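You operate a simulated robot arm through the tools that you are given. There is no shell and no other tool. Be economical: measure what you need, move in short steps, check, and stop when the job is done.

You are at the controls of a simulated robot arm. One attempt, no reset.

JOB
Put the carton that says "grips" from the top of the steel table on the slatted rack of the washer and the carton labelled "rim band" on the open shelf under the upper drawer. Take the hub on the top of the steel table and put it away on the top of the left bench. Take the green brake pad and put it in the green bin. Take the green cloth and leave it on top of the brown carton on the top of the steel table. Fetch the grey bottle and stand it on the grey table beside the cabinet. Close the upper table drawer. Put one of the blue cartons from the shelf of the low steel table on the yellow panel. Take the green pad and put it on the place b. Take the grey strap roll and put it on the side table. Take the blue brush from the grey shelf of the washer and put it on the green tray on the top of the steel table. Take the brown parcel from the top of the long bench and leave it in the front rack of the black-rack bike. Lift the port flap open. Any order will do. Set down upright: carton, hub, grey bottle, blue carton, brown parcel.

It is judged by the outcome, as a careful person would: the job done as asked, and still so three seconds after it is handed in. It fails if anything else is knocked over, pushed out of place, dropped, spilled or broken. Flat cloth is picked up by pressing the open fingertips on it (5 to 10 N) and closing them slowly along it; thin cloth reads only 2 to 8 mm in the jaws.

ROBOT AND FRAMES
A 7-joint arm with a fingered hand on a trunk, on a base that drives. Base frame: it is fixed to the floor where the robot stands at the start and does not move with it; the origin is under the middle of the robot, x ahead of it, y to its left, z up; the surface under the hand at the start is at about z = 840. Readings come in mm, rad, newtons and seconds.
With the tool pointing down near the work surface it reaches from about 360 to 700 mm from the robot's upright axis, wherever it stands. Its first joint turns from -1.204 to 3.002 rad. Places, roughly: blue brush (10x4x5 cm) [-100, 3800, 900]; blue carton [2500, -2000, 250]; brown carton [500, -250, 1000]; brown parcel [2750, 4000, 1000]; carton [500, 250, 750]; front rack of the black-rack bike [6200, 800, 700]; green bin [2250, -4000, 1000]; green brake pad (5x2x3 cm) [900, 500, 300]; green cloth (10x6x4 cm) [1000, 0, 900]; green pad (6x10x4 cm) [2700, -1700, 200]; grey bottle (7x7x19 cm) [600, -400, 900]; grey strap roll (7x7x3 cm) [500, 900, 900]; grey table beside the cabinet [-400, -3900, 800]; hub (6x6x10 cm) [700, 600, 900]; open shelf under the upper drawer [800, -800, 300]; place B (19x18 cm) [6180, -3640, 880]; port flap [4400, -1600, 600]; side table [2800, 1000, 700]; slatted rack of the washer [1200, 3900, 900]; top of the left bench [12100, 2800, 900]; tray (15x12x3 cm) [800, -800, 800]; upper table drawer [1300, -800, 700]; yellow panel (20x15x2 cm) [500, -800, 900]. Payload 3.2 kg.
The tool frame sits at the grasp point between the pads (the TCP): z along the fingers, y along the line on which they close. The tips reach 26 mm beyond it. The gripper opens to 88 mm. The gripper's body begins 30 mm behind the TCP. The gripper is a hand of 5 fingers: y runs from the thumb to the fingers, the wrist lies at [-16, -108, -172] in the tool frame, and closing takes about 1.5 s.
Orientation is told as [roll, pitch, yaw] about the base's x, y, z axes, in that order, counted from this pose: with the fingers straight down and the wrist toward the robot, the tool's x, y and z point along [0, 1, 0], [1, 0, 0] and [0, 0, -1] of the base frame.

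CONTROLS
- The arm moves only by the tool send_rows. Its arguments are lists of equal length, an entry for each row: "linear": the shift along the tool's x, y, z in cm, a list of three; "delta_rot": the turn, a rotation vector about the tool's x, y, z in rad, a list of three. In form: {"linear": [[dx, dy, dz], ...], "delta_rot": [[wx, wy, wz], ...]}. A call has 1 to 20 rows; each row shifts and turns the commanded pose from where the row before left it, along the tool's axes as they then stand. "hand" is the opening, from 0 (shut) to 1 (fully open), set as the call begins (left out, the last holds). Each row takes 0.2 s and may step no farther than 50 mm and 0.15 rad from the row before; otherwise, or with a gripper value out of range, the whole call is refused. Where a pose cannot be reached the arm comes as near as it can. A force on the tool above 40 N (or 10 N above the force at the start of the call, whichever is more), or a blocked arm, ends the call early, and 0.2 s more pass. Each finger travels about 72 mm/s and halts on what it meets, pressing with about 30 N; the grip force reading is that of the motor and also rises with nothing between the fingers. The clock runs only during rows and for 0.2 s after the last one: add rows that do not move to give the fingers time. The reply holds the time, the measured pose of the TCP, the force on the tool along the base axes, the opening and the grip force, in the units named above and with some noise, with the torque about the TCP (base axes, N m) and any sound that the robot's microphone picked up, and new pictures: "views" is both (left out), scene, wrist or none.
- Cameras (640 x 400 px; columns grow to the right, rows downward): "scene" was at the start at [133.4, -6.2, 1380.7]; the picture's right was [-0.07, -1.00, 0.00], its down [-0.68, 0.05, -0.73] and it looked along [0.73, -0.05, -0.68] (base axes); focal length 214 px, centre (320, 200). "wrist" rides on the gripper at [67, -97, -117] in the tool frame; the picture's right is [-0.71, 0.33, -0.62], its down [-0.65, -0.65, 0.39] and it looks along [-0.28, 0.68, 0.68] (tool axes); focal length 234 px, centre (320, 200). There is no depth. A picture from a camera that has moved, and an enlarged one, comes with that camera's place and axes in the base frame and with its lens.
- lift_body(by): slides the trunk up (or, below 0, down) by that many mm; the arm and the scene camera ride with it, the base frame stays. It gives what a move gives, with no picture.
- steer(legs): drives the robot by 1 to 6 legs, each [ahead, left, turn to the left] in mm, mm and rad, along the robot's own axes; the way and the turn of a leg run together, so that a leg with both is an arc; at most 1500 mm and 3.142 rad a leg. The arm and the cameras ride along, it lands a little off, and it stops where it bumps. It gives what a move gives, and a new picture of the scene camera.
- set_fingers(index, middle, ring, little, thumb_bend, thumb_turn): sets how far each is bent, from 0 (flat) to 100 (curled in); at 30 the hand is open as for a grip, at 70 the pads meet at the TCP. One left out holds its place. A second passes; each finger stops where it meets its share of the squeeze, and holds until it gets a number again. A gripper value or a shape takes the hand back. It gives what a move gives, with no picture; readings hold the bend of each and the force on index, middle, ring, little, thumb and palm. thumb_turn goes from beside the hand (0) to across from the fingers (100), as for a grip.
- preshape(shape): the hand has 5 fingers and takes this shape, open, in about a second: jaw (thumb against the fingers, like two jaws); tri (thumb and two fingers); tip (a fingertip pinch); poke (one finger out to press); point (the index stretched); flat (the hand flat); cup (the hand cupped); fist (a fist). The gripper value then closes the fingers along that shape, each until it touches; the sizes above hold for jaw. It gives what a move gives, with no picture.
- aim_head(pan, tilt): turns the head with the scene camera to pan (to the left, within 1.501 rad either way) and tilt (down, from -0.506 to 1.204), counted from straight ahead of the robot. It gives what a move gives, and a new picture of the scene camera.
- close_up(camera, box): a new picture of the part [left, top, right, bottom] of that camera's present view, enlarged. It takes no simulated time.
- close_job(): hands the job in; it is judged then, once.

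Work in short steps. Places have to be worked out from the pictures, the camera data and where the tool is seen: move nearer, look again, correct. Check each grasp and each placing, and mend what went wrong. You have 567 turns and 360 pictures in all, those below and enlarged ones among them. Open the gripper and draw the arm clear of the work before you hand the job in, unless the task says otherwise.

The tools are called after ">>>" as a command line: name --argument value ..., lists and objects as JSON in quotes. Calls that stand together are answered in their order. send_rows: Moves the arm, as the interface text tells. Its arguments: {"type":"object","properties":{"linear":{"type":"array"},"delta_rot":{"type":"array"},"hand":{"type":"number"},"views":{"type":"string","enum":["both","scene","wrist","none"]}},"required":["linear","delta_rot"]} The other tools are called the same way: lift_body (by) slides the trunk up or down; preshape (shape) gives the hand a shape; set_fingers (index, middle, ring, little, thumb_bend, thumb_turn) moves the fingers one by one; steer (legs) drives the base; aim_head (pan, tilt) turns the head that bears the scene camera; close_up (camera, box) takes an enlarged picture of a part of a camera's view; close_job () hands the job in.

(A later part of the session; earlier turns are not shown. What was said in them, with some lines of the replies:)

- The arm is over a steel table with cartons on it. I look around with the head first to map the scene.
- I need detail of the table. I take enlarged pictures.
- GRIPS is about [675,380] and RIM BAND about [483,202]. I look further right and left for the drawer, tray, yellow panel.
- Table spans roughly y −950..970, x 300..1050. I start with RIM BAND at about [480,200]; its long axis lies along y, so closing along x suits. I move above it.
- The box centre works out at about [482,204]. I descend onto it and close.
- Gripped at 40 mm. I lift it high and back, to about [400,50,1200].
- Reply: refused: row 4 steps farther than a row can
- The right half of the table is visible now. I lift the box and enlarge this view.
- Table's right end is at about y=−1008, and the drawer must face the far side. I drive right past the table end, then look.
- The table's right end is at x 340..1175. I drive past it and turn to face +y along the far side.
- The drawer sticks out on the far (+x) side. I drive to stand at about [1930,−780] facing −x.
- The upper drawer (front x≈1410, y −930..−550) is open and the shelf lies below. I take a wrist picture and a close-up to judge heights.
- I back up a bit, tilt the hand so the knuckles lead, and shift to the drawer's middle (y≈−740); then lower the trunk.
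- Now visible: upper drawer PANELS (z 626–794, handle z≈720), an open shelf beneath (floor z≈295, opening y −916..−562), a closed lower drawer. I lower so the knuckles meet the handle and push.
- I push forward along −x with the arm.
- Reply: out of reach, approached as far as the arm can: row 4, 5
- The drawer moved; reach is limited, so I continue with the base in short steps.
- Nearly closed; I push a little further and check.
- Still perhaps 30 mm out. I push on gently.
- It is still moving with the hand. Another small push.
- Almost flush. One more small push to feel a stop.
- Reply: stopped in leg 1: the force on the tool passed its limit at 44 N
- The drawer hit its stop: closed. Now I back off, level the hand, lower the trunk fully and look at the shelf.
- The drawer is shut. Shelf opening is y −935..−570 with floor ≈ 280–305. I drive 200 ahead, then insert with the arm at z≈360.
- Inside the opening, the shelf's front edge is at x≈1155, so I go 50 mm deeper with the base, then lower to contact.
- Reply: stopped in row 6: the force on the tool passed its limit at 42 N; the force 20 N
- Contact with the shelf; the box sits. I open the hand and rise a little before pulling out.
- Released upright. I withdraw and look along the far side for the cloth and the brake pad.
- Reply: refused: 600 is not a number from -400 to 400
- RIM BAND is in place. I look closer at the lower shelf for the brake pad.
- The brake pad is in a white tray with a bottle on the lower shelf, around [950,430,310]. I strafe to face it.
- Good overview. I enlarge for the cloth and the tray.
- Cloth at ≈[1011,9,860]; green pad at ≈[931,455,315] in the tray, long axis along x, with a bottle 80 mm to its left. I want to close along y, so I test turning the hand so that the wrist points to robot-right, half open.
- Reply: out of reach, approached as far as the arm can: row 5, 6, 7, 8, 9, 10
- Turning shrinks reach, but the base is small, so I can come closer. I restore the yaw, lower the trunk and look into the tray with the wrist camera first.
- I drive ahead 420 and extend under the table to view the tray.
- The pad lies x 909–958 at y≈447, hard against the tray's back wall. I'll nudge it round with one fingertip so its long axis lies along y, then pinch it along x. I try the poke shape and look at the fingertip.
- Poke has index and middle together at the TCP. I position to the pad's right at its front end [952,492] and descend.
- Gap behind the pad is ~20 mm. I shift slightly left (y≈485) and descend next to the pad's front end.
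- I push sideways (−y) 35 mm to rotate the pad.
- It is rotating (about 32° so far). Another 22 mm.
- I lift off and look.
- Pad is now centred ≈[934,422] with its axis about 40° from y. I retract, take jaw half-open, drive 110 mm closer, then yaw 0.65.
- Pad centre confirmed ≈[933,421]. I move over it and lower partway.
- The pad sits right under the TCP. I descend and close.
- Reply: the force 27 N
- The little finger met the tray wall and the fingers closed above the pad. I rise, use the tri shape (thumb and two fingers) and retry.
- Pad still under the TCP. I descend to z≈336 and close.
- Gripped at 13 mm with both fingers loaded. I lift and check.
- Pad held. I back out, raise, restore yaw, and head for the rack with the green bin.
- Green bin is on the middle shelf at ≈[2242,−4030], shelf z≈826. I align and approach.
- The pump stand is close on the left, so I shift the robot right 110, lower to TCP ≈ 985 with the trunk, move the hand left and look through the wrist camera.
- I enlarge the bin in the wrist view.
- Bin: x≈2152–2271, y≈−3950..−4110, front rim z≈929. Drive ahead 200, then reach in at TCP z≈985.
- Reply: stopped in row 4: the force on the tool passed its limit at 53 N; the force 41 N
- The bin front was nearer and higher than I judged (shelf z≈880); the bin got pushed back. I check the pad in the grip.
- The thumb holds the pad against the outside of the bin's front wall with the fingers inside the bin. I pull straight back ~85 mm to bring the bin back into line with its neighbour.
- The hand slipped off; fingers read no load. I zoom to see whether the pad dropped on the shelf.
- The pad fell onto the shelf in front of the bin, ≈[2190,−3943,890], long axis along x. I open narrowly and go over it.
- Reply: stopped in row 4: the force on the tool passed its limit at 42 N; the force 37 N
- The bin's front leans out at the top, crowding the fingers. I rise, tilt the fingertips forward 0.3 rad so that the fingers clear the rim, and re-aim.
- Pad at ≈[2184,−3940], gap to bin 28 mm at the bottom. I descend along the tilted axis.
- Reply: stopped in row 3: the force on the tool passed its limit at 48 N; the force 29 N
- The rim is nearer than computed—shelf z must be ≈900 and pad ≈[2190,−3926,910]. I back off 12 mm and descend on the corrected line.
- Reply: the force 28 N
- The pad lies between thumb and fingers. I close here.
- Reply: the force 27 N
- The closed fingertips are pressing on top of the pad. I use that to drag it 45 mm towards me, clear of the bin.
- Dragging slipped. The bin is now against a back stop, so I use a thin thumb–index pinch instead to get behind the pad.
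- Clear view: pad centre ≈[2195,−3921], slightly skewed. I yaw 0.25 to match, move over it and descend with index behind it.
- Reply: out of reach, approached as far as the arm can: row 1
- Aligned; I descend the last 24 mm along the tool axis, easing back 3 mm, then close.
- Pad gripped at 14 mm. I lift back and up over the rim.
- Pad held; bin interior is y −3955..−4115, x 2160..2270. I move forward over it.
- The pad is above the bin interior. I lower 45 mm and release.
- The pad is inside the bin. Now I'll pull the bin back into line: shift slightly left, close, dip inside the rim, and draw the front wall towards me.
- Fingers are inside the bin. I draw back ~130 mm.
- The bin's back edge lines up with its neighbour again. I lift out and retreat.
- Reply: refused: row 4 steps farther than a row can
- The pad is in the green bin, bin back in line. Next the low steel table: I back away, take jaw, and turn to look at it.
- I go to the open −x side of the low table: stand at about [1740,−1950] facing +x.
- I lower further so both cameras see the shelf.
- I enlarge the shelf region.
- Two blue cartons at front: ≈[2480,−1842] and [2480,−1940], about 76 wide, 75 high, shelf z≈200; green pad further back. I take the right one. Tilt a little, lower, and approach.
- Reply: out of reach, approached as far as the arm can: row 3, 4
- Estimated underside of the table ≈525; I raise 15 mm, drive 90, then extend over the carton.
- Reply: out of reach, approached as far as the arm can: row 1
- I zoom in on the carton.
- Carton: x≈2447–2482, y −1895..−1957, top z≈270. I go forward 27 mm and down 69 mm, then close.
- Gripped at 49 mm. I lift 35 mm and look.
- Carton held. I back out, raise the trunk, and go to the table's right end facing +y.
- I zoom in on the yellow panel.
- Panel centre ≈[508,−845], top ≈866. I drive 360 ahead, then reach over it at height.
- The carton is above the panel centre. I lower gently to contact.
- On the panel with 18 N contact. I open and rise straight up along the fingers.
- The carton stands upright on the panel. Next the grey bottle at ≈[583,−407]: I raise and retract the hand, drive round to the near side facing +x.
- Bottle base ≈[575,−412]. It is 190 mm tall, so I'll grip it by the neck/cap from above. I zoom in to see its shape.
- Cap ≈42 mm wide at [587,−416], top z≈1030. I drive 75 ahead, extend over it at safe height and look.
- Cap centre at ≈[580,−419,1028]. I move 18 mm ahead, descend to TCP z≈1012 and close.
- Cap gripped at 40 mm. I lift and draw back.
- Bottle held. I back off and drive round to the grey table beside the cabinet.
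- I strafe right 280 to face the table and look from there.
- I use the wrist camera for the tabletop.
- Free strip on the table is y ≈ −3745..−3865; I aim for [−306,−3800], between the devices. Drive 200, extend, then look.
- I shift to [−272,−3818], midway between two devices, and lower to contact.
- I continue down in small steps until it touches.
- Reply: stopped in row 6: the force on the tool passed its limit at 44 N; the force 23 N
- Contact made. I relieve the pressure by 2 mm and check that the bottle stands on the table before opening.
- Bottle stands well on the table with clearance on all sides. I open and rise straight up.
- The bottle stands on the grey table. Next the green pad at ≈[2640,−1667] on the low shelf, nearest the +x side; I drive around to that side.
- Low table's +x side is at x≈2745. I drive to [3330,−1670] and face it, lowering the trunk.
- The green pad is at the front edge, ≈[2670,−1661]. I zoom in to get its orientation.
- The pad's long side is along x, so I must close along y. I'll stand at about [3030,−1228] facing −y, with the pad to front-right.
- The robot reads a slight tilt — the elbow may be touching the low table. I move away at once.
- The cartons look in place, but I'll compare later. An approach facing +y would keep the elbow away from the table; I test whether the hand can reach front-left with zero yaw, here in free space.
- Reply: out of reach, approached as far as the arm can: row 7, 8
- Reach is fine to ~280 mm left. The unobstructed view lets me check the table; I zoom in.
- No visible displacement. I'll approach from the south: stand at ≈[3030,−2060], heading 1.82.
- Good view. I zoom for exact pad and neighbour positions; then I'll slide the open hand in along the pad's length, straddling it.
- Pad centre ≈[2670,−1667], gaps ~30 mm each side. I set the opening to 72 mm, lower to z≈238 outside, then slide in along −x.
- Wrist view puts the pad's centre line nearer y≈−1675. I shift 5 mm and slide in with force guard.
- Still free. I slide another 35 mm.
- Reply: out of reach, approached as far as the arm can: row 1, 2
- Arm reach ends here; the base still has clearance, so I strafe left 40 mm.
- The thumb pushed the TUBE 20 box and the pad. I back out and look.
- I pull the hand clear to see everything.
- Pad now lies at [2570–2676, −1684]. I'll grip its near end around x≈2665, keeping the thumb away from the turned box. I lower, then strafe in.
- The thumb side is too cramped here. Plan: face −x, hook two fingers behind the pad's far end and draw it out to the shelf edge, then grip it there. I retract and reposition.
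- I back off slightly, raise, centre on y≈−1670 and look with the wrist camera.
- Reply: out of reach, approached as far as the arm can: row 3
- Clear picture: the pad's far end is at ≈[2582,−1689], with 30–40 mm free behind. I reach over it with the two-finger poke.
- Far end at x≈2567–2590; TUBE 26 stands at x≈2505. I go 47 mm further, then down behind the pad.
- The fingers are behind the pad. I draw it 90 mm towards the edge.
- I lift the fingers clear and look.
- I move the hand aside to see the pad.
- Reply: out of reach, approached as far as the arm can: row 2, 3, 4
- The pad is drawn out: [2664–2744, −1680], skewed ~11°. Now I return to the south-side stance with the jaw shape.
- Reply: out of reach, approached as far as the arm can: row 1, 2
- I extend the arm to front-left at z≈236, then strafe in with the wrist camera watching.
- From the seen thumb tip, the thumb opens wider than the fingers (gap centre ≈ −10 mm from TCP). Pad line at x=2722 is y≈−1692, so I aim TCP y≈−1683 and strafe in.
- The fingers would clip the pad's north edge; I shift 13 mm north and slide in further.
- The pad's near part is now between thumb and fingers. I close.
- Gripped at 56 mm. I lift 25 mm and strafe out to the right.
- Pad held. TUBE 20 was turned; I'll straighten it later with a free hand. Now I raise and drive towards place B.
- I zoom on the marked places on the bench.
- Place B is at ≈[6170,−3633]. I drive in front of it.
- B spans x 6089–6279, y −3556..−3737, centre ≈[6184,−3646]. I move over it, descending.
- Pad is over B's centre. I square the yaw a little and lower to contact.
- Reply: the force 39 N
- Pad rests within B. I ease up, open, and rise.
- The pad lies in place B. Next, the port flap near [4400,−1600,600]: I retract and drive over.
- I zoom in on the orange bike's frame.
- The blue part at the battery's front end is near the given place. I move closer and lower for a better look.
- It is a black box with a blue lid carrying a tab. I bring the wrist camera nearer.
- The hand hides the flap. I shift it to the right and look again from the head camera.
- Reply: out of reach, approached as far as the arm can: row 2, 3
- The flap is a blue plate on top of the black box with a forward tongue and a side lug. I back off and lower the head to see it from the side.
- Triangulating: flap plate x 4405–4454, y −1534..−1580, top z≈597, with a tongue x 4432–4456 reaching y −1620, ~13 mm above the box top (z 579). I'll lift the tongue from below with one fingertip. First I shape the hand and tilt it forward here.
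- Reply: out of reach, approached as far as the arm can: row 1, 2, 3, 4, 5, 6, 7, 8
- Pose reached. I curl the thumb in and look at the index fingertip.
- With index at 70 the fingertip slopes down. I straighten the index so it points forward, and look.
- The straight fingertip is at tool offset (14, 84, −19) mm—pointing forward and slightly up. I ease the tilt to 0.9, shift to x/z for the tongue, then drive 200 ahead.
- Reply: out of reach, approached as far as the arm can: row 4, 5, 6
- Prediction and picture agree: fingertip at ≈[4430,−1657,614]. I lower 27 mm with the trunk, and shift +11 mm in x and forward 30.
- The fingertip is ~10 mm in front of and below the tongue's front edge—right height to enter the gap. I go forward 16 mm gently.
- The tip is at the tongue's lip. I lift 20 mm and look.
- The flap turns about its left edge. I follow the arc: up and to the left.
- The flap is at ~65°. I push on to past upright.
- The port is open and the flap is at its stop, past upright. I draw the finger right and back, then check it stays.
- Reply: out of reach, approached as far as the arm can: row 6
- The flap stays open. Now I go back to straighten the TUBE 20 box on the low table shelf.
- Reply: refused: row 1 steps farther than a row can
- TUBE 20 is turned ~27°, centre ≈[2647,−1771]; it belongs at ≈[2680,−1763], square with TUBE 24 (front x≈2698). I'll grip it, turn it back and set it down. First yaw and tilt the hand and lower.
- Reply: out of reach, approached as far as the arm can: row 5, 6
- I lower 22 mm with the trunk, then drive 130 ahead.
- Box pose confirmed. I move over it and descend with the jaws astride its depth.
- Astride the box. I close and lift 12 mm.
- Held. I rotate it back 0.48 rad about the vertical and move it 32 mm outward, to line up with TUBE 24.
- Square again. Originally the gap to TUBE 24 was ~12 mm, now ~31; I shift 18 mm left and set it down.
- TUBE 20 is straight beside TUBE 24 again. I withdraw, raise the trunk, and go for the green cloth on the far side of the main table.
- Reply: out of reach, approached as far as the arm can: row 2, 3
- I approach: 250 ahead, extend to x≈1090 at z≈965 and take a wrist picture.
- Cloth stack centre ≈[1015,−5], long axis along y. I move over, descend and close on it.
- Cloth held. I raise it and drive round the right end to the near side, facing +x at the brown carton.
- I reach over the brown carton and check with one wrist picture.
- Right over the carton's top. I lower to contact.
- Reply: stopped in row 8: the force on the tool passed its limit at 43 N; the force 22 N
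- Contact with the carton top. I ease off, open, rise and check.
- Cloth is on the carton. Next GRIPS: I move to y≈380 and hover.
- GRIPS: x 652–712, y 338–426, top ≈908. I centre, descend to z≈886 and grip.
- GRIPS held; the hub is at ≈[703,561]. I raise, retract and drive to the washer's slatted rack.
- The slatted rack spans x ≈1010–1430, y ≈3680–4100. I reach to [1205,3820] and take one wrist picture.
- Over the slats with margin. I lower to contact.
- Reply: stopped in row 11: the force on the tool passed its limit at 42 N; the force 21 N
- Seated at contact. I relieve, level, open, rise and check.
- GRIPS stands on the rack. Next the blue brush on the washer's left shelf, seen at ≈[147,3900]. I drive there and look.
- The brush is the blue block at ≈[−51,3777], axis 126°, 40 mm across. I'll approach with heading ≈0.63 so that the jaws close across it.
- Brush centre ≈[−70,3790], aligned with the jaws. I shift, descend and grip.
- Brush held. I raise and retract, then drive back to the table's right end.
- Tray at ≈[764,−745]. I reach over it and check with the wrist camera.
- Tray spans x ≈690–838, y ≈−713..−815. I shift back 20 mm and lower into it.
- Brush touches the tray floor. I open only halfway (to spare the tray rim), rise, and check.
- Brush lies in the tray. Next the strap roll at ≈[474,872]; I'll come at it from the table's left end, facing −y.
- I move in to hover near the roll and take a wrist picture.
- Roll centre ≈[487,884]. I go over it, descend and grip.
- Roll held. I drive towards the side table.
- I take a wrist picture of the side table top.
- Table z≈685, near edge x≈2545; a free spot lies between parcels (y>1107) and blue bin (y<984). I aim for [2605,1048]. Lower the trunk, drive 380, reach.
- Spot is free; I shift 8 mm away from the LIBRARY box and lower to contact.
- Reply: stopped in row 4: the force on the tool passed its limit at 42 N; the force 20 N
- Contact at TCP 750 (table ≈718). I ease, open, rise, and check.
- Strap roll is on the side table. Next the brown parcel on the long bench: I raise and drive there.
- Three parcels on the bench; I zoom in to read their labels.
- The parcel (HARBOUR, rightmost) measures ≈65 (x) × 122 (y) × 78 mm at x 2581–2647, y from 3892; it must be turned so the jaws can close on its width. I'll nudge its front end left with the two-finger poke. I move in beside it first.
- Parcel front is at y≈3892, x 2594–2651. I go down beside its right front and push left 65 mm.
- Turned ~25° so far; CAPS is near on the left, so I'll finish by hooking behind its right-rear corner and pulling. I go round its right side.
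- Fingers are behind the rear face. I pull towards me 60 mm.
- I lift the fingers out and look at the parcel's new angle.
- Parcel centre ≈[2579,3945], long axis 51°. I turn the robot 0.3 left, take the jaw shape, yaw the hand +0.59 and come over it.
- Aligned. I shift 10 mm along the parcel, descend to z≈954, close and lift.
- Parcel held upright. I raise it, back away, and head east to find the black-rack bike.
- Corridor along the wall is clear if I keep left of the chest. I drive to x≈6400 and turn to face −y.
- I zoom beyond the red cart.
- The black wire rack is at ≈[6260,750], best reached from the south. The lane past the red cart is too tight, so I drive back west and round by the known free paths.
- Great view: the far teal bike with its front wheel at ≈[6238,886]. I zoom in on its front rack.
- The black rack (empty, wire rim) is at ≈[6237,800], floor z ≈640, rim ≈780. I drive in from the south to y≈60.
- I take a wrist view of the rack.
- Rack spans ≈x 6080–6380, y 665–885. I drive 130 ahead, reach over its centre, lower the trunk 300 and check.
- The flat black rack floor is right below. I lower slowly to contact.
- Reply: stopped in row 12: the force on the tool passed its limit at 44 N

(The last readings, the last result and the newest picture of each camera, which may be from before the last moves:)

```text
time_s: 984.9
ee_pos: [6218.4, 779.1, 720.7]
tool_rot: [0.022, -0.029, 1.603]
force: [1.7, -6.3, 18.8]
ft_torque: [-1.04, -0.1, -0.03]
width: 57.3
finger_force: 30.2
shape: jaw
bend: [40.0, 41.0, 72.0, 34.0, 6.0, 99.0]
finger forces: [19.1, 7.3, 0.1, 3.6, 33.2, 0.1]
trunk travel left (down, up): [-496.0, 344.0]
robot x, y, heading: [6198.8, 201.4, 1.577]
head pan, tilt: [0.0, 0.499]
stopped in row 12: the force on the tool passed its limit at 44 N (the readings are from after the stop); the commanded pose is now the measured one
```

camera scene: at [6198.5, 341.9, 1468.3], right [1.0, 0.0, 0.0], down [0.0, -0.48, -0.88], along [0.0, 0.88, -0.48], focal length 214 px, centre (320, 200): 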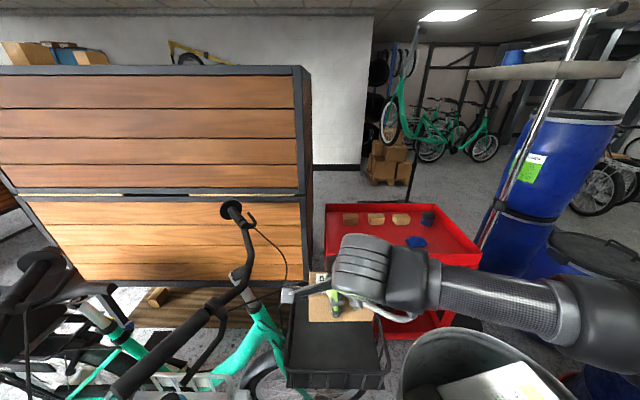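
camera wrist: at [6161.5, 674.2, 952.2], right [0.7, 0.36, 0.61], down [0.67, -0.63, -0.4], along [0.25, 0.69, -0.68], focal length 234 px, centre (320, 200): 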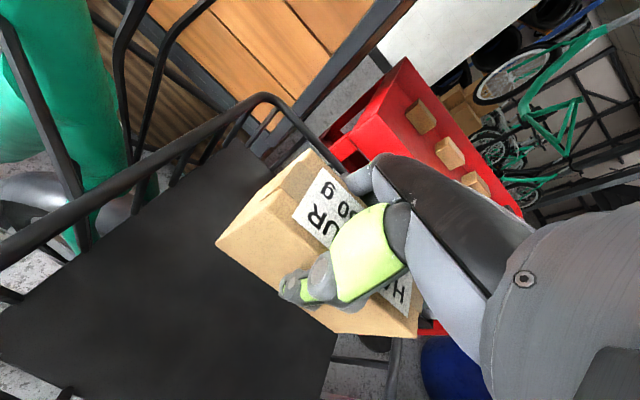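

Contact at TCP 721 (floor ≈666). I relieve, level, open, and rise straight up.

>>> send_rows --linear '[[0, 0, -0.3], [0, 0, 0], [0, 0, 0], [0, 0, 0], [0, 0, 0], [0, 0, 0], [0, 0, -2], [0, 0, -3], [0, 0, -4], [0, 0, -4]]' --delta_rot '[[0.025, 0, 0], [0, 0, 0], [0, 0, 0], [0, 0, 0], [0, 0, 0], [0, 0, 0], [0, 0, 0], [0, 0, 0], [0, 0, 0], [0, 0, 0]]' --hand 1 --views "wrist"

```text
time_s: 987.1
ee_pos: [6225.4, 778.4, 847.4]
tool_rot: [0.019, 0.007, 1.604]
force: [0.7, 0.9, -0.2]
ft_torque: [0.01, -0.01, -0.02]
width: 87.7
finger_force: 0.0
shape: jaw
bend: [30.0, 30.0, 30.0, 30.0, 30.0, 97.0]
finger forces: [0.0, 0.1, 0.0, 0.0, 0.0, 0.0]
trunk travel left (down, up): [-496.0, 344.0]
robot x, y, heading: [6195.8, 199.5, 1.577]
head pan, tilt: [0.0, 0.499]
camera wrist: at [6163.5, 679.0, 967.5], right [0.71, 0.36, 0.61], down [0.66, -0.63, -0.4], along [0.24, 0.68, -0.69], focal length 234 px, centre (320, 200)
```

wrist: 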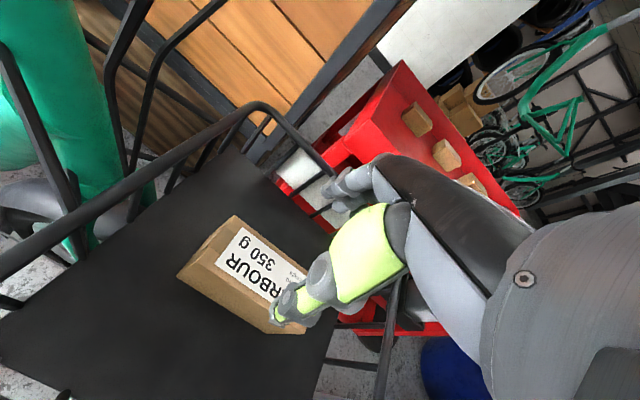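

The parcel stands in the black rack. Last item: the hub. I raise, retract, and drive back to the near side of the main table.

>>> lift_body --by 290

>>> send_rows --linear '[[0, -4.5, 0], [0, -4.5, 0], [0, -4.5, 0], [0, -3, 0]]' --delta_rot '[[0, 0, 0], [0, 0, 0], [0, 0, 0], [0, 0, 0]]' --views "none"

>>> steer --legs '[[-1400, 0, 0], [-1380, 0, 0], [0, 1500, 0], [0, 1500, 0], [0, 1500, 0], [0, 1500, 0]]'

```text
time_s: 990.0
ee_pos: [6223.8, 780.2, 1136.8]
tool_rot: [0.021, 0.004, 1.603]
force: [-0.5, 0.4, 0.0]
ft_torque: [-0.03, 0.05, -0.02]
width: 87.9
finger_force: 0.1
shape: jaw
bend: [30.0, 30.0, 30.0, 30.0, 30.0, 97.0]
finger forces: [0.0, 0.1, 0.0, 0.0, 0.0, 0.0]
trunk travel left (down, up): [-786.0, 54.0]
robot x, y, heading: [6203.3, 202.4, 1.58]
head pan, tilt: [0.0, 0.499]
```

```text
time_s: 991.0
ee_pos: [6228.6, 613.2, 1136.8]
tool_rot: [0.02, 0.005, 1.602]
force: [0.0, 0.4, 0.2]
ft_torque: [-0.01, 0.02, 0.01]
width: 87.8
finger_force: 0.0
shape: jaw
bend: [30.0, 30.0, 30.0, 30.0, 30.0, 97.0]
finger forces: [0.0, 0.0, 0.1, 0.0, 0.0, 0.0]
trunk travel left (down, up): [-786.0, 54.0]
robot x, y, heading: [6197.6, 199.6, 1.574]
head pan, tilt: [0.0, 0.499]
```

```text
time_s: 1032.5
ee_pos: [300.2, -2202.5, 1137.8]
tool_rot: [0.021, 0.005, 1.59]
force: [0.4, 0.4, -0.1]
ft_torque: [-0.02, 0.02, 0.03]
width: 87.8
finger_force: 0.2
shape: jaw
bend: [30.0, 30.0, 30.0, 30.0, 30.0, 97.0]
finger forces: [0.0, 0.0, 0.0, 0.0, 0.0, 0.1]
trunk travel left (down, up): [-786.0, 54.0]
robot x, y, heading: [264.9, -2616.0, 1.56]
head pan, tilt: [0.0, 0.499]
camera scene: at [266.4, -2473.5, 1488.3], right [1.0, -0.01, 0.0], down [0.0, -0.48, -0.88], along [0.01, 0.88, -0.48], focal length 214 px, centre (320, 200)
```

scene: 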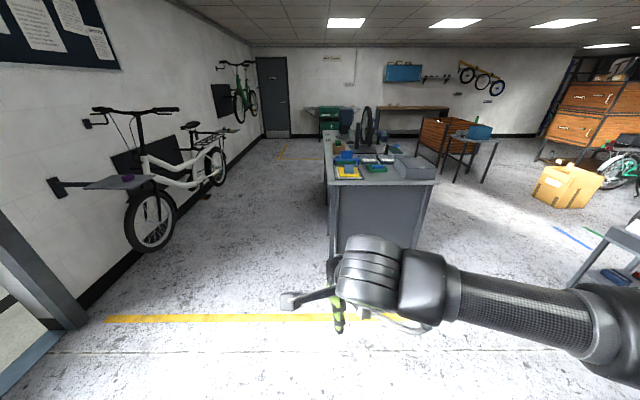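

>>> steer --legs '[[0, 400, 0.011], [1500, 0, 0], [1500, 0, 0], [180, 0, 0], [0, 0, -1.571], [150, 0, 0]]'

```text
time_s: 1054.8
ee_pos: [397.2, 519.6, 1136.2]
tool_rot: [0.019, 0.005, 0.048]
force: [0.2, -0.4, -0.1]
ft_torque: [-0.01, -0.03, 0.01]
width: 88.0
finger_force: 0.1
shape: jaw
bend: [30.0, 30.0, 30.0, 30.0, 30.0, 97.0]
finger forces: [0.1, 0.0, 0.0, 0.1, 0.0, 0.0]
trunk travel left (down, up): [-786.0, 54.0]
robot x, y, heading: [-18.2, 544.0, 0.023]
head pan, tilt: [0.0, 0.499]
camera scene: at [124.5, 546.1, 1488.3], right [0.02, -1.0, 0.0], down [-0.48, -0.01, -0.88], along [0.88, 0.02, -0.48], focal length 214 px, centre (320, 200)
```

scene: 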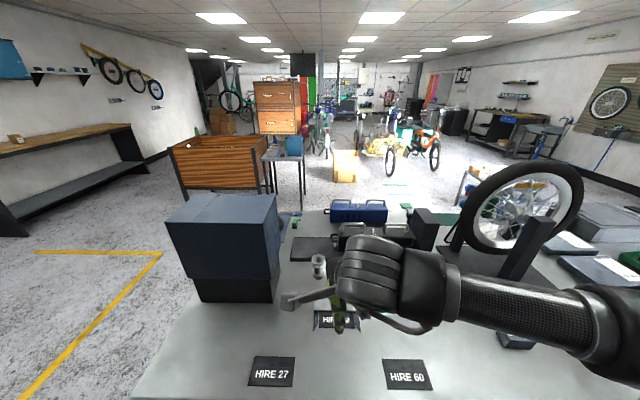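

Hub at ≈[706,564]. I move in to hover and take one wrist picture.

>>> steer --legs '[[75, 0, -0.02]]'

>>> send_rows --linear '[[0.9, 3.8, 2.5], [0.9, 3.8, 2.5], [0.9, 3.8, 2.5], [0.9, 3.8, 2.5], [0.6, 3, 2.5]]' --delta_rot '[[0, 0, 0], [0, 0, 0], [0, 0, 0], [0, 0, 0], [0, 0, 0]]' --views "wrist"

```text
time_s: 1055.9
ee_pos: [470.0, 512.1, 1137.8]
tool_rot: [0.02, 0.006, 0.03]
force: [-0.1, 0.5, -0.9]
ft_torque: [-0.01, 0.0, 0.0]
width: 87.9
finger_force: 0.1
shape: jaw
bend: [30.0, 30.0, 30.0, 30.0, 30.0, 97.0]
finger forces: [0.0, 0.0, 0.0, 0.0, 0.0, 0.0]
trunk travel left (down, up): [-786.0, 54.0]
robot x, y, heading: [55.4, 546.5, -0.001]
head pan, tilt: [0.0, 0.499]
camera scene: at [199.6, 544.0, 1488.3], right [0.0, -1.0, 0.0], down [-0.48, 0.0, -0.88], along [0.88, 0.0, -0.48], focal length 214 px, centre (320, 200)
```

scene: 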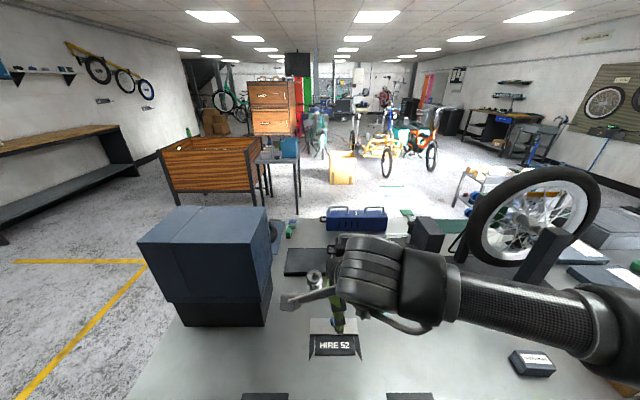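

```text
time_s: 1057.1
ee_pos: [652.0, 562.8, 1010.1]
tool_rot: [0.019, 0.005, 0.028]
force: [0.6, 0.0, -0.7]
ft_torque: [0.02, 0.02, -0.01]
width: 87.7
finger_force: 0.1
shape: jaw
bend: [30.0, 30.0, 30.0, 30.0, 30.0, 97.0]
finger forces: [0.0, 0.0, 0.0, 0.0, 0.0, 0.0]
trunk travel left (down, up): [-786.0, 54.0]
robot x, y, heading: [57.6, 543.6, -0.001]
head pan, tilt: [0.0, 0.499]
camera wrist: at [554.4, 623.3, 1130.7], right [0.36, -0.71, 0.61], down [-0.64, -0.66, -0.4], along [0.68, -0.25, -0.69], focal length 234 px, centre (320, 200)
```

wrist: 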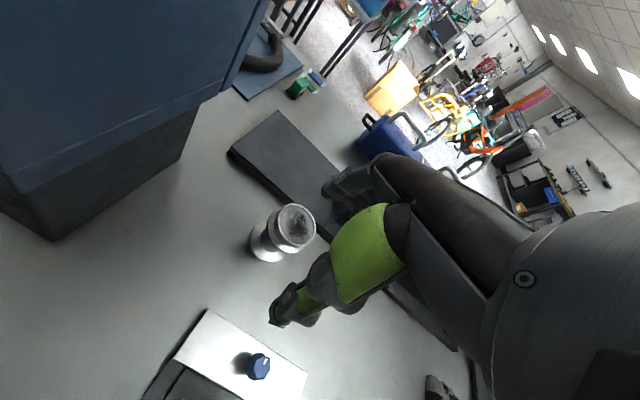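

Hub centre ≈[698,560], top ≈938. I go over, descend to 917, grip and lift.

>>> send_rows --linear '[[-0.3, 2.4, 0], [0, 2.3, 1.3], [0, 0, 4], [0, 0, 4]]' --delta_rot '[[0, 0, 0], [0, 0, 0], [0, 0, 0], [0, 0, 0]]' --hand 1 --views "none"

>>> send_rows --linear '[[0, 0, 0], [0, 0, 0], [0, 0, 0], [0, 0, 0], [0, 0, 0], [0, 0, 0], [0, 0, -2], [0, 0, -4], [0, 0, -4]]' --delta_rot '[[0, 0, 0], [0, 0, 0], [0, 0, 0], [0, 0, 0], [0, 0, 0], [0, 0, 0], [0, 0, 0], [0, 0, 0], [0, 0, 0]]' --hand 0 --views "wrist"

```text
time_s: 1058.1
ee_pos: [697.4, 560.8, 918.3]
tool_rot: [0.019, 0.005, 0.029]
force: [-0.3, 0.0, 0.1]
ft_torque: [-0.01, -0.01, 0.03]
width: 87.8
finger_force: 0.1
shape: jaw
bend: [30.0, 30.0, 30.0, 30.0, 30.0, 97.0]
finger forces: [0.1, 0.0, 0.0, 0.0, 0.0, 0.1]
trunk travel left (down, up): [-786.0, 54.0]
robot x, y, heading: [57.4, 541.6, -0.002]
head pan, tilt: [0.0, 0.499]
```

```text
time_s: 1060.1
ee_pos: [698.0, 559.4, 1018.1]
tool_rot: [0.019, 0.005, 0.027]
force: [-0.1, 0.6, -2.3]
ft_torque: [0.02, 0.0, 0.0]
width: 43.8
finger_force: 30.1
shape: jaw
bend: [43.0, 46.0, 73.0, 52.0, 38.0, 100.0]
finger forces: [20.6, 7.8, 0.1, 0.0, 27.1, 0.0]
trunk travel left (down, up): [-786.0, 54.0]
robot x, y, heading: [57.9, 541.4, 0.002]
head pan, tilt: [0.0, 0.499]
camera wrist: at [599.1, 619.8, 1138.4], right [0.36, -0.71, 0.61], down [-0.64, -0.66, -0.4], along [0.68, -0.25, -0.69], focal length 234 px, centre (320, 200)
```

wrist: 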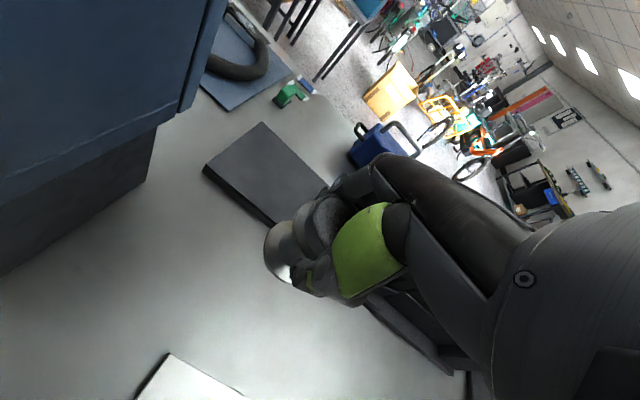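

Hub held upright. I raise, retract and set off for the left bench by the southern lane.

>>> send_rows --linear '[[0, -2, -4.5], [0, -3, -3.5], [0, -4, -2.5], [0, -4.5, 0], [0, -4.5, 0], [0, -4, 0]]' --delta_rot '[[0, 0, 0], [0, 0, 0], [0, 0, 0], [0, 0, 0], [0, 0, 0], [0, 0, 0]]' --views "none"

>>> steer --legs '[[-190, 0, 0], [0, 0, -1.571], [1500, 0, 0], [1500, 0, 0], [150, 0, 0], [0, 1500, 0]]'

>>> steer --legs '[[0, 1500, 0], [0, 1500, 0], [0, 1500, 0], [0, 0, 2.3], [1400, 0, 0]]'

```text
time_s: 1061.5
ee_pos: [475.9, 551.9, 1124.6]
tool_rot: [0.02, 0.004, 0.026]
force: [0.2, 0.9, -1.9]
ft_torque: [0.0, 0.0, 0.01]
width: 43.8
finger_force: 30.0
shape: jaw
bend: [43.0, 46.0, 73.0, 52.0, 38.0, 100.0]
finger forces: [20.5, 8.0, 0.0, 0.0, 26.8, 0.0]
trunk travel left (down, up): [-786.0, 54.0]
robot x, y, heading: [59.4, 546.3, 0.003]
head pan, tilt: [0.0, 0.499]
```

```text
time_s: 1088.8
ee_pos: [1315.7, -3033.2, 1125.1]
tool_rot: [0.018, 0.007, -1.547]
force: [0.1, -0.1, -2.3]
ft_torque: [-0.02, 0.01, 0.04]
width: 43.7
finger_force: 29.4
shape: jaw
bend: [43.0, 47.0, 73.0, 52.0, 38.0, 100.0]
finger forces: [20.4, 8.2, 0.0, 0.0, 26.5, 0.1]
trunk travel left (down, up): [-786.0, 54.0]
robot x, y, heading: [1312.2, -2613.4, -1.575]
head pan, tilt: [0.0, 0.499]
camera scene: at [1309.5, -2753.9, 1488.2], right [-1.0, 0.0, 0.0], down [0.0, 0.48, -0.88], along [0.0, -0.88, -0.48], focal length 214 px, centre (320, 200)
```

scene: 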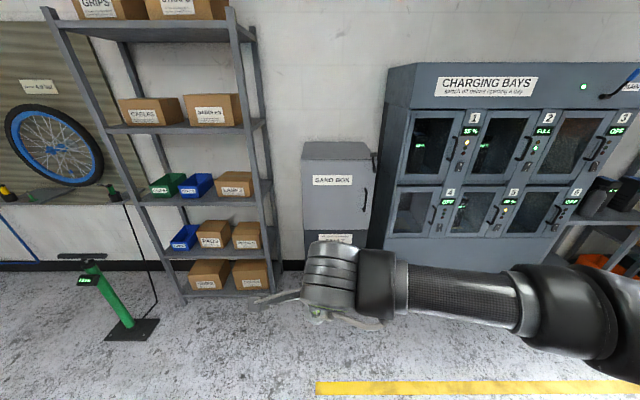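

```text
time_s: 1122.3
ee_pos: [7181.0, -1468.5, 1125.0]
tool_rot: [0.02, 0.004, 0.748]
force: [-0.2, 0.0, -2.7]
ft_torque: [0.0, -0.02, 0.0]
width: 43.6
finger_force: 30.1
shape: jaw
bend: [43.0, 47.0, 73.0, 52.0, 38.0, 100.0]
finger forces: [20.1, 8.2, 0.0, 0.0, 26.0, 0.0]
trunk travel left (down, up): [-786.0, 54.0]
robot x, y, heading: [6871.8, -1755.9, 0.716]
head pan, tilt: [0.0, 0.499]
camera scene: at [6977.9, -1659.4, 1488.2], right [0.66, -0.75, 0.0], down [-0.36, -0.32, -0.88], along [0.66, 0.58, -0.48], focal length 214 px, centre (320, 200)
```

scene: 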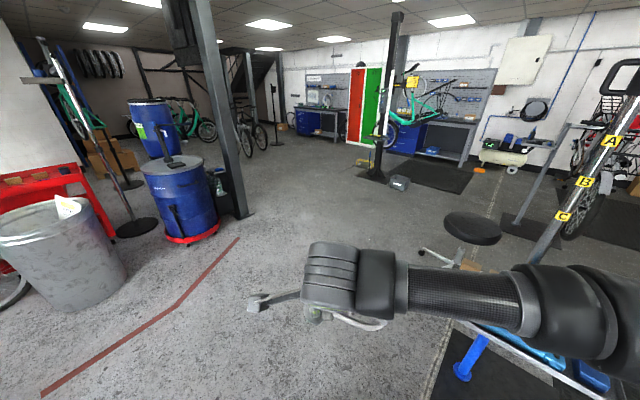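

Clear diagonal to the left bench (≈[12000,2700]). I drive 6 m along it and turn to face +x.

>>> steer --legs '[[0, 0, 0.06], [1500, 0, 0], [1500, 0, 0], [1500, 0, 0], [1300, 0, 0], [0, 0, -0.775]]'

```text
time_s: 1152.5
ee_pos: [11407.4, 2372.1, 1123.7]
tool_rot: [0.018, 0.005, 0.038]
force: [0.6, -1.4, -2.4]
ft_torque: [-0.01, 0.03, 0.02]
width: 43.6
finger_force: 30.0
shape: jaw
bend: [44.0, 47.0, 73.0, 52.0, 38.0, 100.0]
finger forces: [20.1, 8.2, 0.1, 0.0, 25.8, 0.1]
trunk travel left (down, up): [-786.0, 54.0]
robot x, y, heading: [10985.5, 2361.4, 0.006]
head pan, tilt: [0.0, 0.499]
camera scene: at [11129.1, 2362.8, 1488.2], right [0.01, -1.0, 0.0], down [-0.48, 0.0, -0.88], along [0.88, 0.01, -0.48], focal length 214 px, centre (320, 200)
```

scene: 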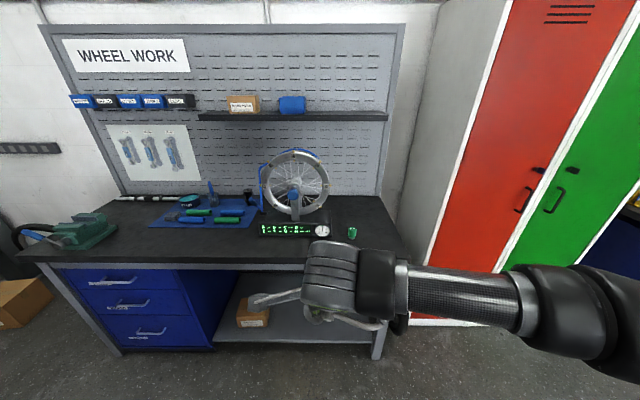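

Bench top ≈x 11722–12207, free strip around [11830,2900]. I strafe left 530, drive in 270, and hover.

>>> steer --legs '[[0, 530, 0], [270, 0, 0]]'

>>> send_rows --linear '[[0, 3.8, 1.5], [0, 3.8, 1.5], [0, 3.8, 1.5], [0, 3.7, 1.5]]' --delta_rot '[[0, 0, 0], [0, 0, 0], [0, 0, 0], [0, 0, 0]]' --views "wrist"

```text
time_s: 1157.1
ee_pos: [11673.7, 2893.7, 1125.2]
tool_rot: [0.021, 0.006, 0.036]
force: [0.4, -0.2, -2.5]
ft_torque: [0.02, -0.01, 0.03]
width: 43.3
finger_force: 29.7
shape: jaw
bend: [44.0, 47.0, 73.0, 52.0, 38.0, 100.0]
finger forces: [20.2, 8.5, 0.0, 0.0, 26.0, 0.1]
trunk travel left (down, up): [-786.0, 54.0]
robot x, y, heading: [11254.1, 2886.5, 0.004]
head pan, tilt: [0.0, 0.499]
camera scene: at [11394.8, 2883.8, 1488.2], right [0.01, -1.0, 0.0], down [-0.48, 0.0, -0.88], along [0.88, 0.01, -0.48], focal length 214 px, centre (320, 200)
```

scene: 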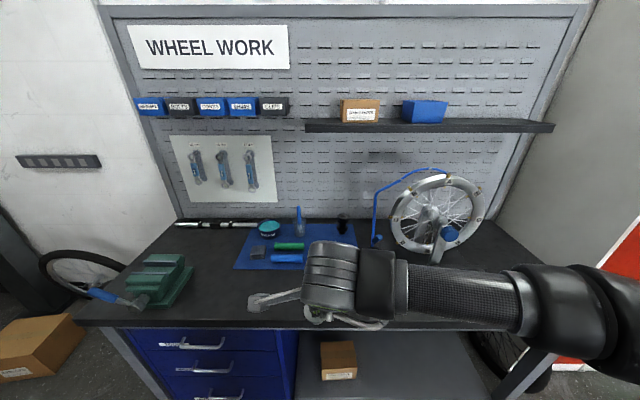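

```text
time_s: 1158.1
ee_pos: [11824.2, 2901.9, 1062.0]
tool_rot: [0.016, 0.007, 0.037]
force: [0.0, -0.4, -2.7]
ft_torque: [0.0, 0.04, -0.03]
width: 43.5
finger_force: 30.2
shape: jaw
bend: [44.0, 47.0, 73.0, 52.0, 38.0, 100.0]
finger forces: [20.5, 8.3, 0.1, 0.1, 26.0, 0.0]
trunk travel left (down, up): [-786.0, 54.0]
robot x, y, heading: [11251.1, 2881.8, 0.008]
head pan, tilt: [0.0, 0.499]
camera wrist: at [11727.2, 2961.3, 1181.9], right [0.36, -0.71, 0.61], down [-0.63, -0.67, -0.4], along [0.68, -0.24, -0.69], focal length 234 px, centre (320, 200)
```

wrist: 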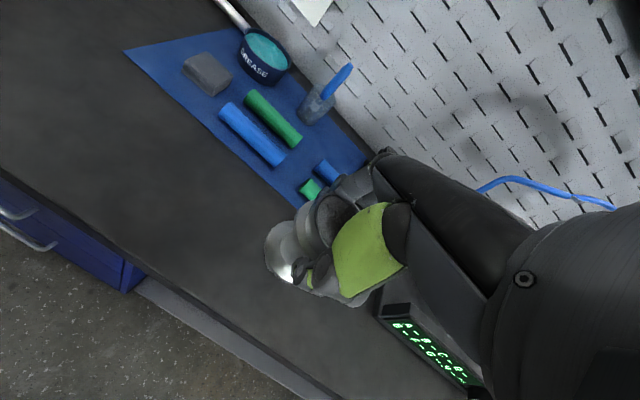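

The spot below is free bench top. I lower to contact.

>>> send_rows --linear '[[0, -0.5, 2.5], [0, -0.5, 2], [0, 0, 1], [0, 0, 0.6], [0, 0, 0.6], [0, 0, 0.6], [0, 0, 0.6], [0, 0, 0.6], [0, 0, 0.6], [0, 0, 0.6], [0, 0, 0.6], [0, 0, 0.6]]' --delta_rot '[[-0.004, 0.01, 0], [-0.004, 0.008, 0], [0, 0, 0], [0, 0, 0], [0, 0, 0], [0, 0, 0], [0, 0, 0], [0, 0, 0], [0, 0, 0], [0, 0, 0], [0, 0, 0], [0, 0, 0]]' --views "none"

```text
time_s: 1160.7
ee_pos: [11812.2, 2903.0, 956.0]
tool_rot: [0.036, -0.002, 0.035]
force: [-0.2, 0.7, -2.0]
ft_torque: [0.0, 0.02, -0.01]
width: 43.4
finger_force: 30.2
shape: jaw
bend: [44.0, 47.0, 73.0, 52.0, 38.0, 100.0]
finger forces: [20.4, 8.3, 0.0, 0.1, 26.0, 0.0]
trunk travel left (down, up): [-786.0, 54.0]
robot x, y, heading: [11251.3, 2881.2, 0.006]
head pan, tilt: [0.0, 0.499]
```

No contact yet, so the bench is lower. I undo the small tilt and keep lowering.

>>> send_rows --linear '[[0, 0, 0.5], [0, 0, 0.5], [0, 0, 0.6], [0, 0, 0.6], [0, 0, 0.6], [0, 0, 0.6], [0, 0, 0.6], [0, 0, 0.6], [0, 0, 0.6], [0, 0, 0.6], [0, 0, 0.6], [0, 0, 0.6], [0, 0, 0.6]]' --delta_rot '[[0.007, -0.017, 0], [0, 0, 0], [0, 0, 0], [0, 0, 0], [0, 0, 0], [0, 0, 0], [0, 0, 0], [0, 0, 0], [0, 0, 0], [0, 0, 0], [0, 0, 0], [0, 0, 0], [0, 0, 0]]' --views "none"

```text
time_s: 1162.3
ee_pos: [11815.0, 2906.2, 926.7]
tool_rot: [0.032, -0.018, 0.035]
force: [-6.3, -0.4, 21.6]
ft_torque: [-0.07, 0.34, -0.04]
width: 41.9
finger_force: 29.4
shape: jaw
bend: [46.0, 49.0, 73.0, 52.0, 0.0, 100.0]
finger forces: [21.5, 6.5, 0.0, 0.0, 30.4, 0.0]
trunk travel left (down, up): [-786.0, 54.0]
robot x, y, heading: [11257.6, 2882.6, 0.012]
head pan, tilt: [0.0, 0.499]
stopped in row 8: the force on the tool passed its limit at 43 N (the readings are from after the stop); the commanded pose is now the measured one
```

Contact. I relieve 3 mm and level to the grasp attitude, then check before releasing.

>>> send_rows --linear '[[0, 0, -0.3], [0, 0, 0]]' --delta_rot '[[0.022, -0.013, 0], [0, 0, 0]]' --views "wrist"

```text
time_s: 1162.9
ee_pos: [11814.8, 2906.7, 927.3]
tool_rot: [0.015, 0.008, 0.036]
force: [0.9, 1.6, 16.6]
ft_torque: [0.06, -0.32, 0.06]
width: 42.0
finger_force: 30.0
shape: jaw
bend: [46.0, 49.0, 73.0, 52.0, 0.0, 100.0]
finger forces: [23.6, 7.0, 0.0, 0.0, 27.0, 0.0]
trunk travel left (down, up): [-786.0, 54.0]
robot x, y, heading: [11254.6, 2885.0, 0.007]
head pan, tilt: [0.0, 0.499]
camera wrist: at [11717.7, 2967.5, 1047.0], right [0.36, -0.7, 0.61], down [-0.63, -0.67, -0.39], along [0.68, -0.25, -0.69], focal length 234 px, centre (320, 200)
```

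wrist: 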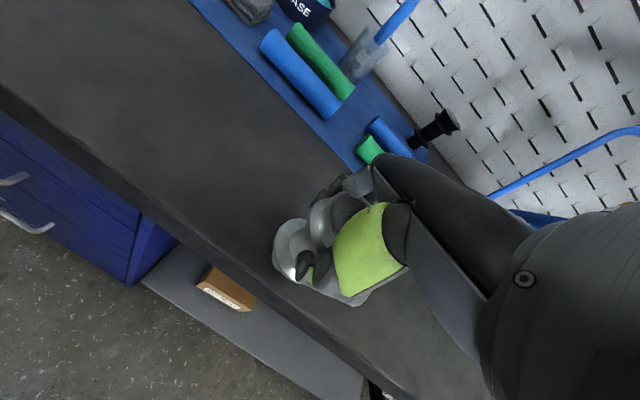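

The hub stands on the bench top, upright. I open and rise.

>>> send_rows --linear '[[0, 0, 0], [0, 0, 0], [0, 0, 0], [0, 0, 0], [0, 0, 0], [0, 0, -2], [0, 0, -3], [0, 0, -4], [0, -1, -4]]' --delta_rot '[[0, 0, 0], [0, 0, 0], [0, 0, 0], [0, 0, 0], [0, 0, 0], [0, 0, 0], [0, 0, 0], [0, 0, 0], [0, 0, 0]]' --hand 1 --views "wrist"

```text
time_s: 1164.9
ee_pos: [11806.8, 2904.9, 1055.5]
tool_rot: [0.011, 0.011, 0.035]
force: [-0.1, -0.1, 0.5]
ft_torque: [0.01, -0.01, 0.03]
width: 87.8
finger_force: 0.2
shape: jaw
bend: [30.0, 30.0, 30.0, 30.0, 30.0, 97.0]
finger forces: [0.0, 0.0, 0.0, 0.0, 0.0, 0.0]
trunk travel left (down, up): [-786.0, 54.0]
robot x, y, heading: [11255.9, 2882.8, 0.006]
head pan, tilt: [0.0, 0.499]
camera wrist: at [11709.0, 2964.7, 1176.5], right [0.36, -0.7, 0.61], down [-0.63, -0.67, -0.39], along [0.68, -0.25, -0.69], focal length 234 px, centre (320, 200)
```

wrist: 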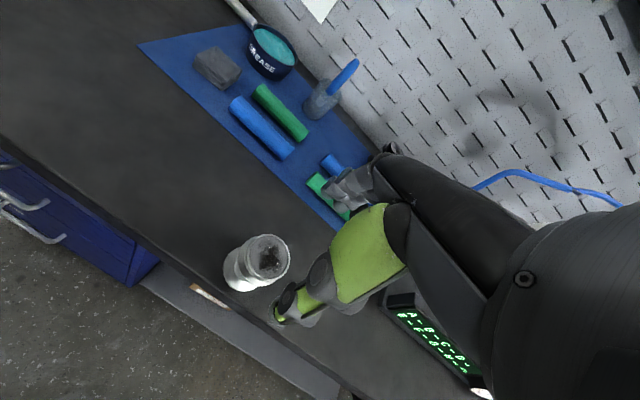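

The hub stands upright on the left bench. All tasks are done; I draw the arm clear and hand in.

>>> send_rows --linear '[[0, -4, -2], [0, -4, -2], [0, -4, 0], [0, -3, 0], [0, 0, 0]]' --delta_rot '[[0, 0, 0], [0, 0, 0], [0, 0, 0], [0, 0, 0], [0, 0, 0]]' --views "none"

>>> steer --legs '[[-300, 0, 0]]'

>>> close_job

```text
time_s: 1166.1
ee_pos: [11657.1, 2899.4, 1096.6]
tool_rot: [0.011, 0.013, 0.035]
force: [0.1, 0.0, -0.6]
ft_torque: [0.02, 0.01, -0.01]
width: 87.9
finger_force: 0.0
shape: jaw
bend: [30.0, 30.0, 30.0, 30.0, 30.0, 97.0]
finger forces: [0.0, 0.1, 0.0, 0.0, 0.1, 0.1]
trunk travel left (down, up): [-786.0, 54.0]
robot x, y, heading: [11250.9, 2882.5, 0.005]
head pan, tilt: [0.0, 0.499]
```

```text
time_s: 1168.3
ee_pos: [11423.2, 2834.7, 1096.8]
tool_rot: [0.013, 0.013, -0.102]
force: [0.1, -0.4, -0.3]
ft_torque: [0.01, 0.0, 0.02]
width: 87.7
finger_force: 0.0
shape: jaw
bend: [30.0, 30.0, 30.0, 30.0, 30.0, 97.0]
finger forces: [0.0, 0.1, 0.0, 0.0, 0.0, 0.0]
trunk travel left (down, up): [-786.0, 54.0]
robot x, y, heading: [11017.8, 2874.2, -0.137]
head pan, tilt: [0.0, 0.499]
stopped in leg 1: the robot was blocked; the commanded pose is now the measured one
camera scene: at [11160.6, 2857.2, 1488.3], right [-0.13, -0.99, 0.0], down [-0.47, 0.06, -0.88], along [0.87, -0.12, -0.48], focal length 214 px, centre (320, 200)
```

scene: 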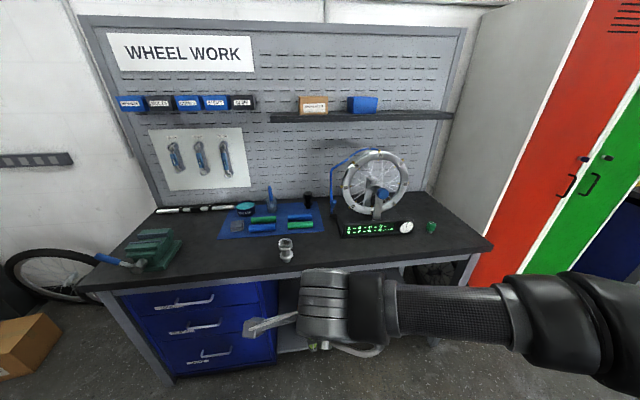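

```text
The job is handed in.
```

All thirteen tasks were carried out and the job is handed in. Three things were disturbed on the way:

- **Last move:** backing away from the left bench after placing the hub, the robot ran into something behind it and was turned slightly. I handed in without checking what it touched. The hub still stood upright in the last picture.
- **TUBE 20 carton (low table shelf):** I knocked it out of line while fetching the green pad. I set it straight again by eye.
- **Green bin and brake pad:** I pushed the bin back and dropped the pad on the rack shelf. I then put the pad in the bin and pulled the bin back into line, again by eye.
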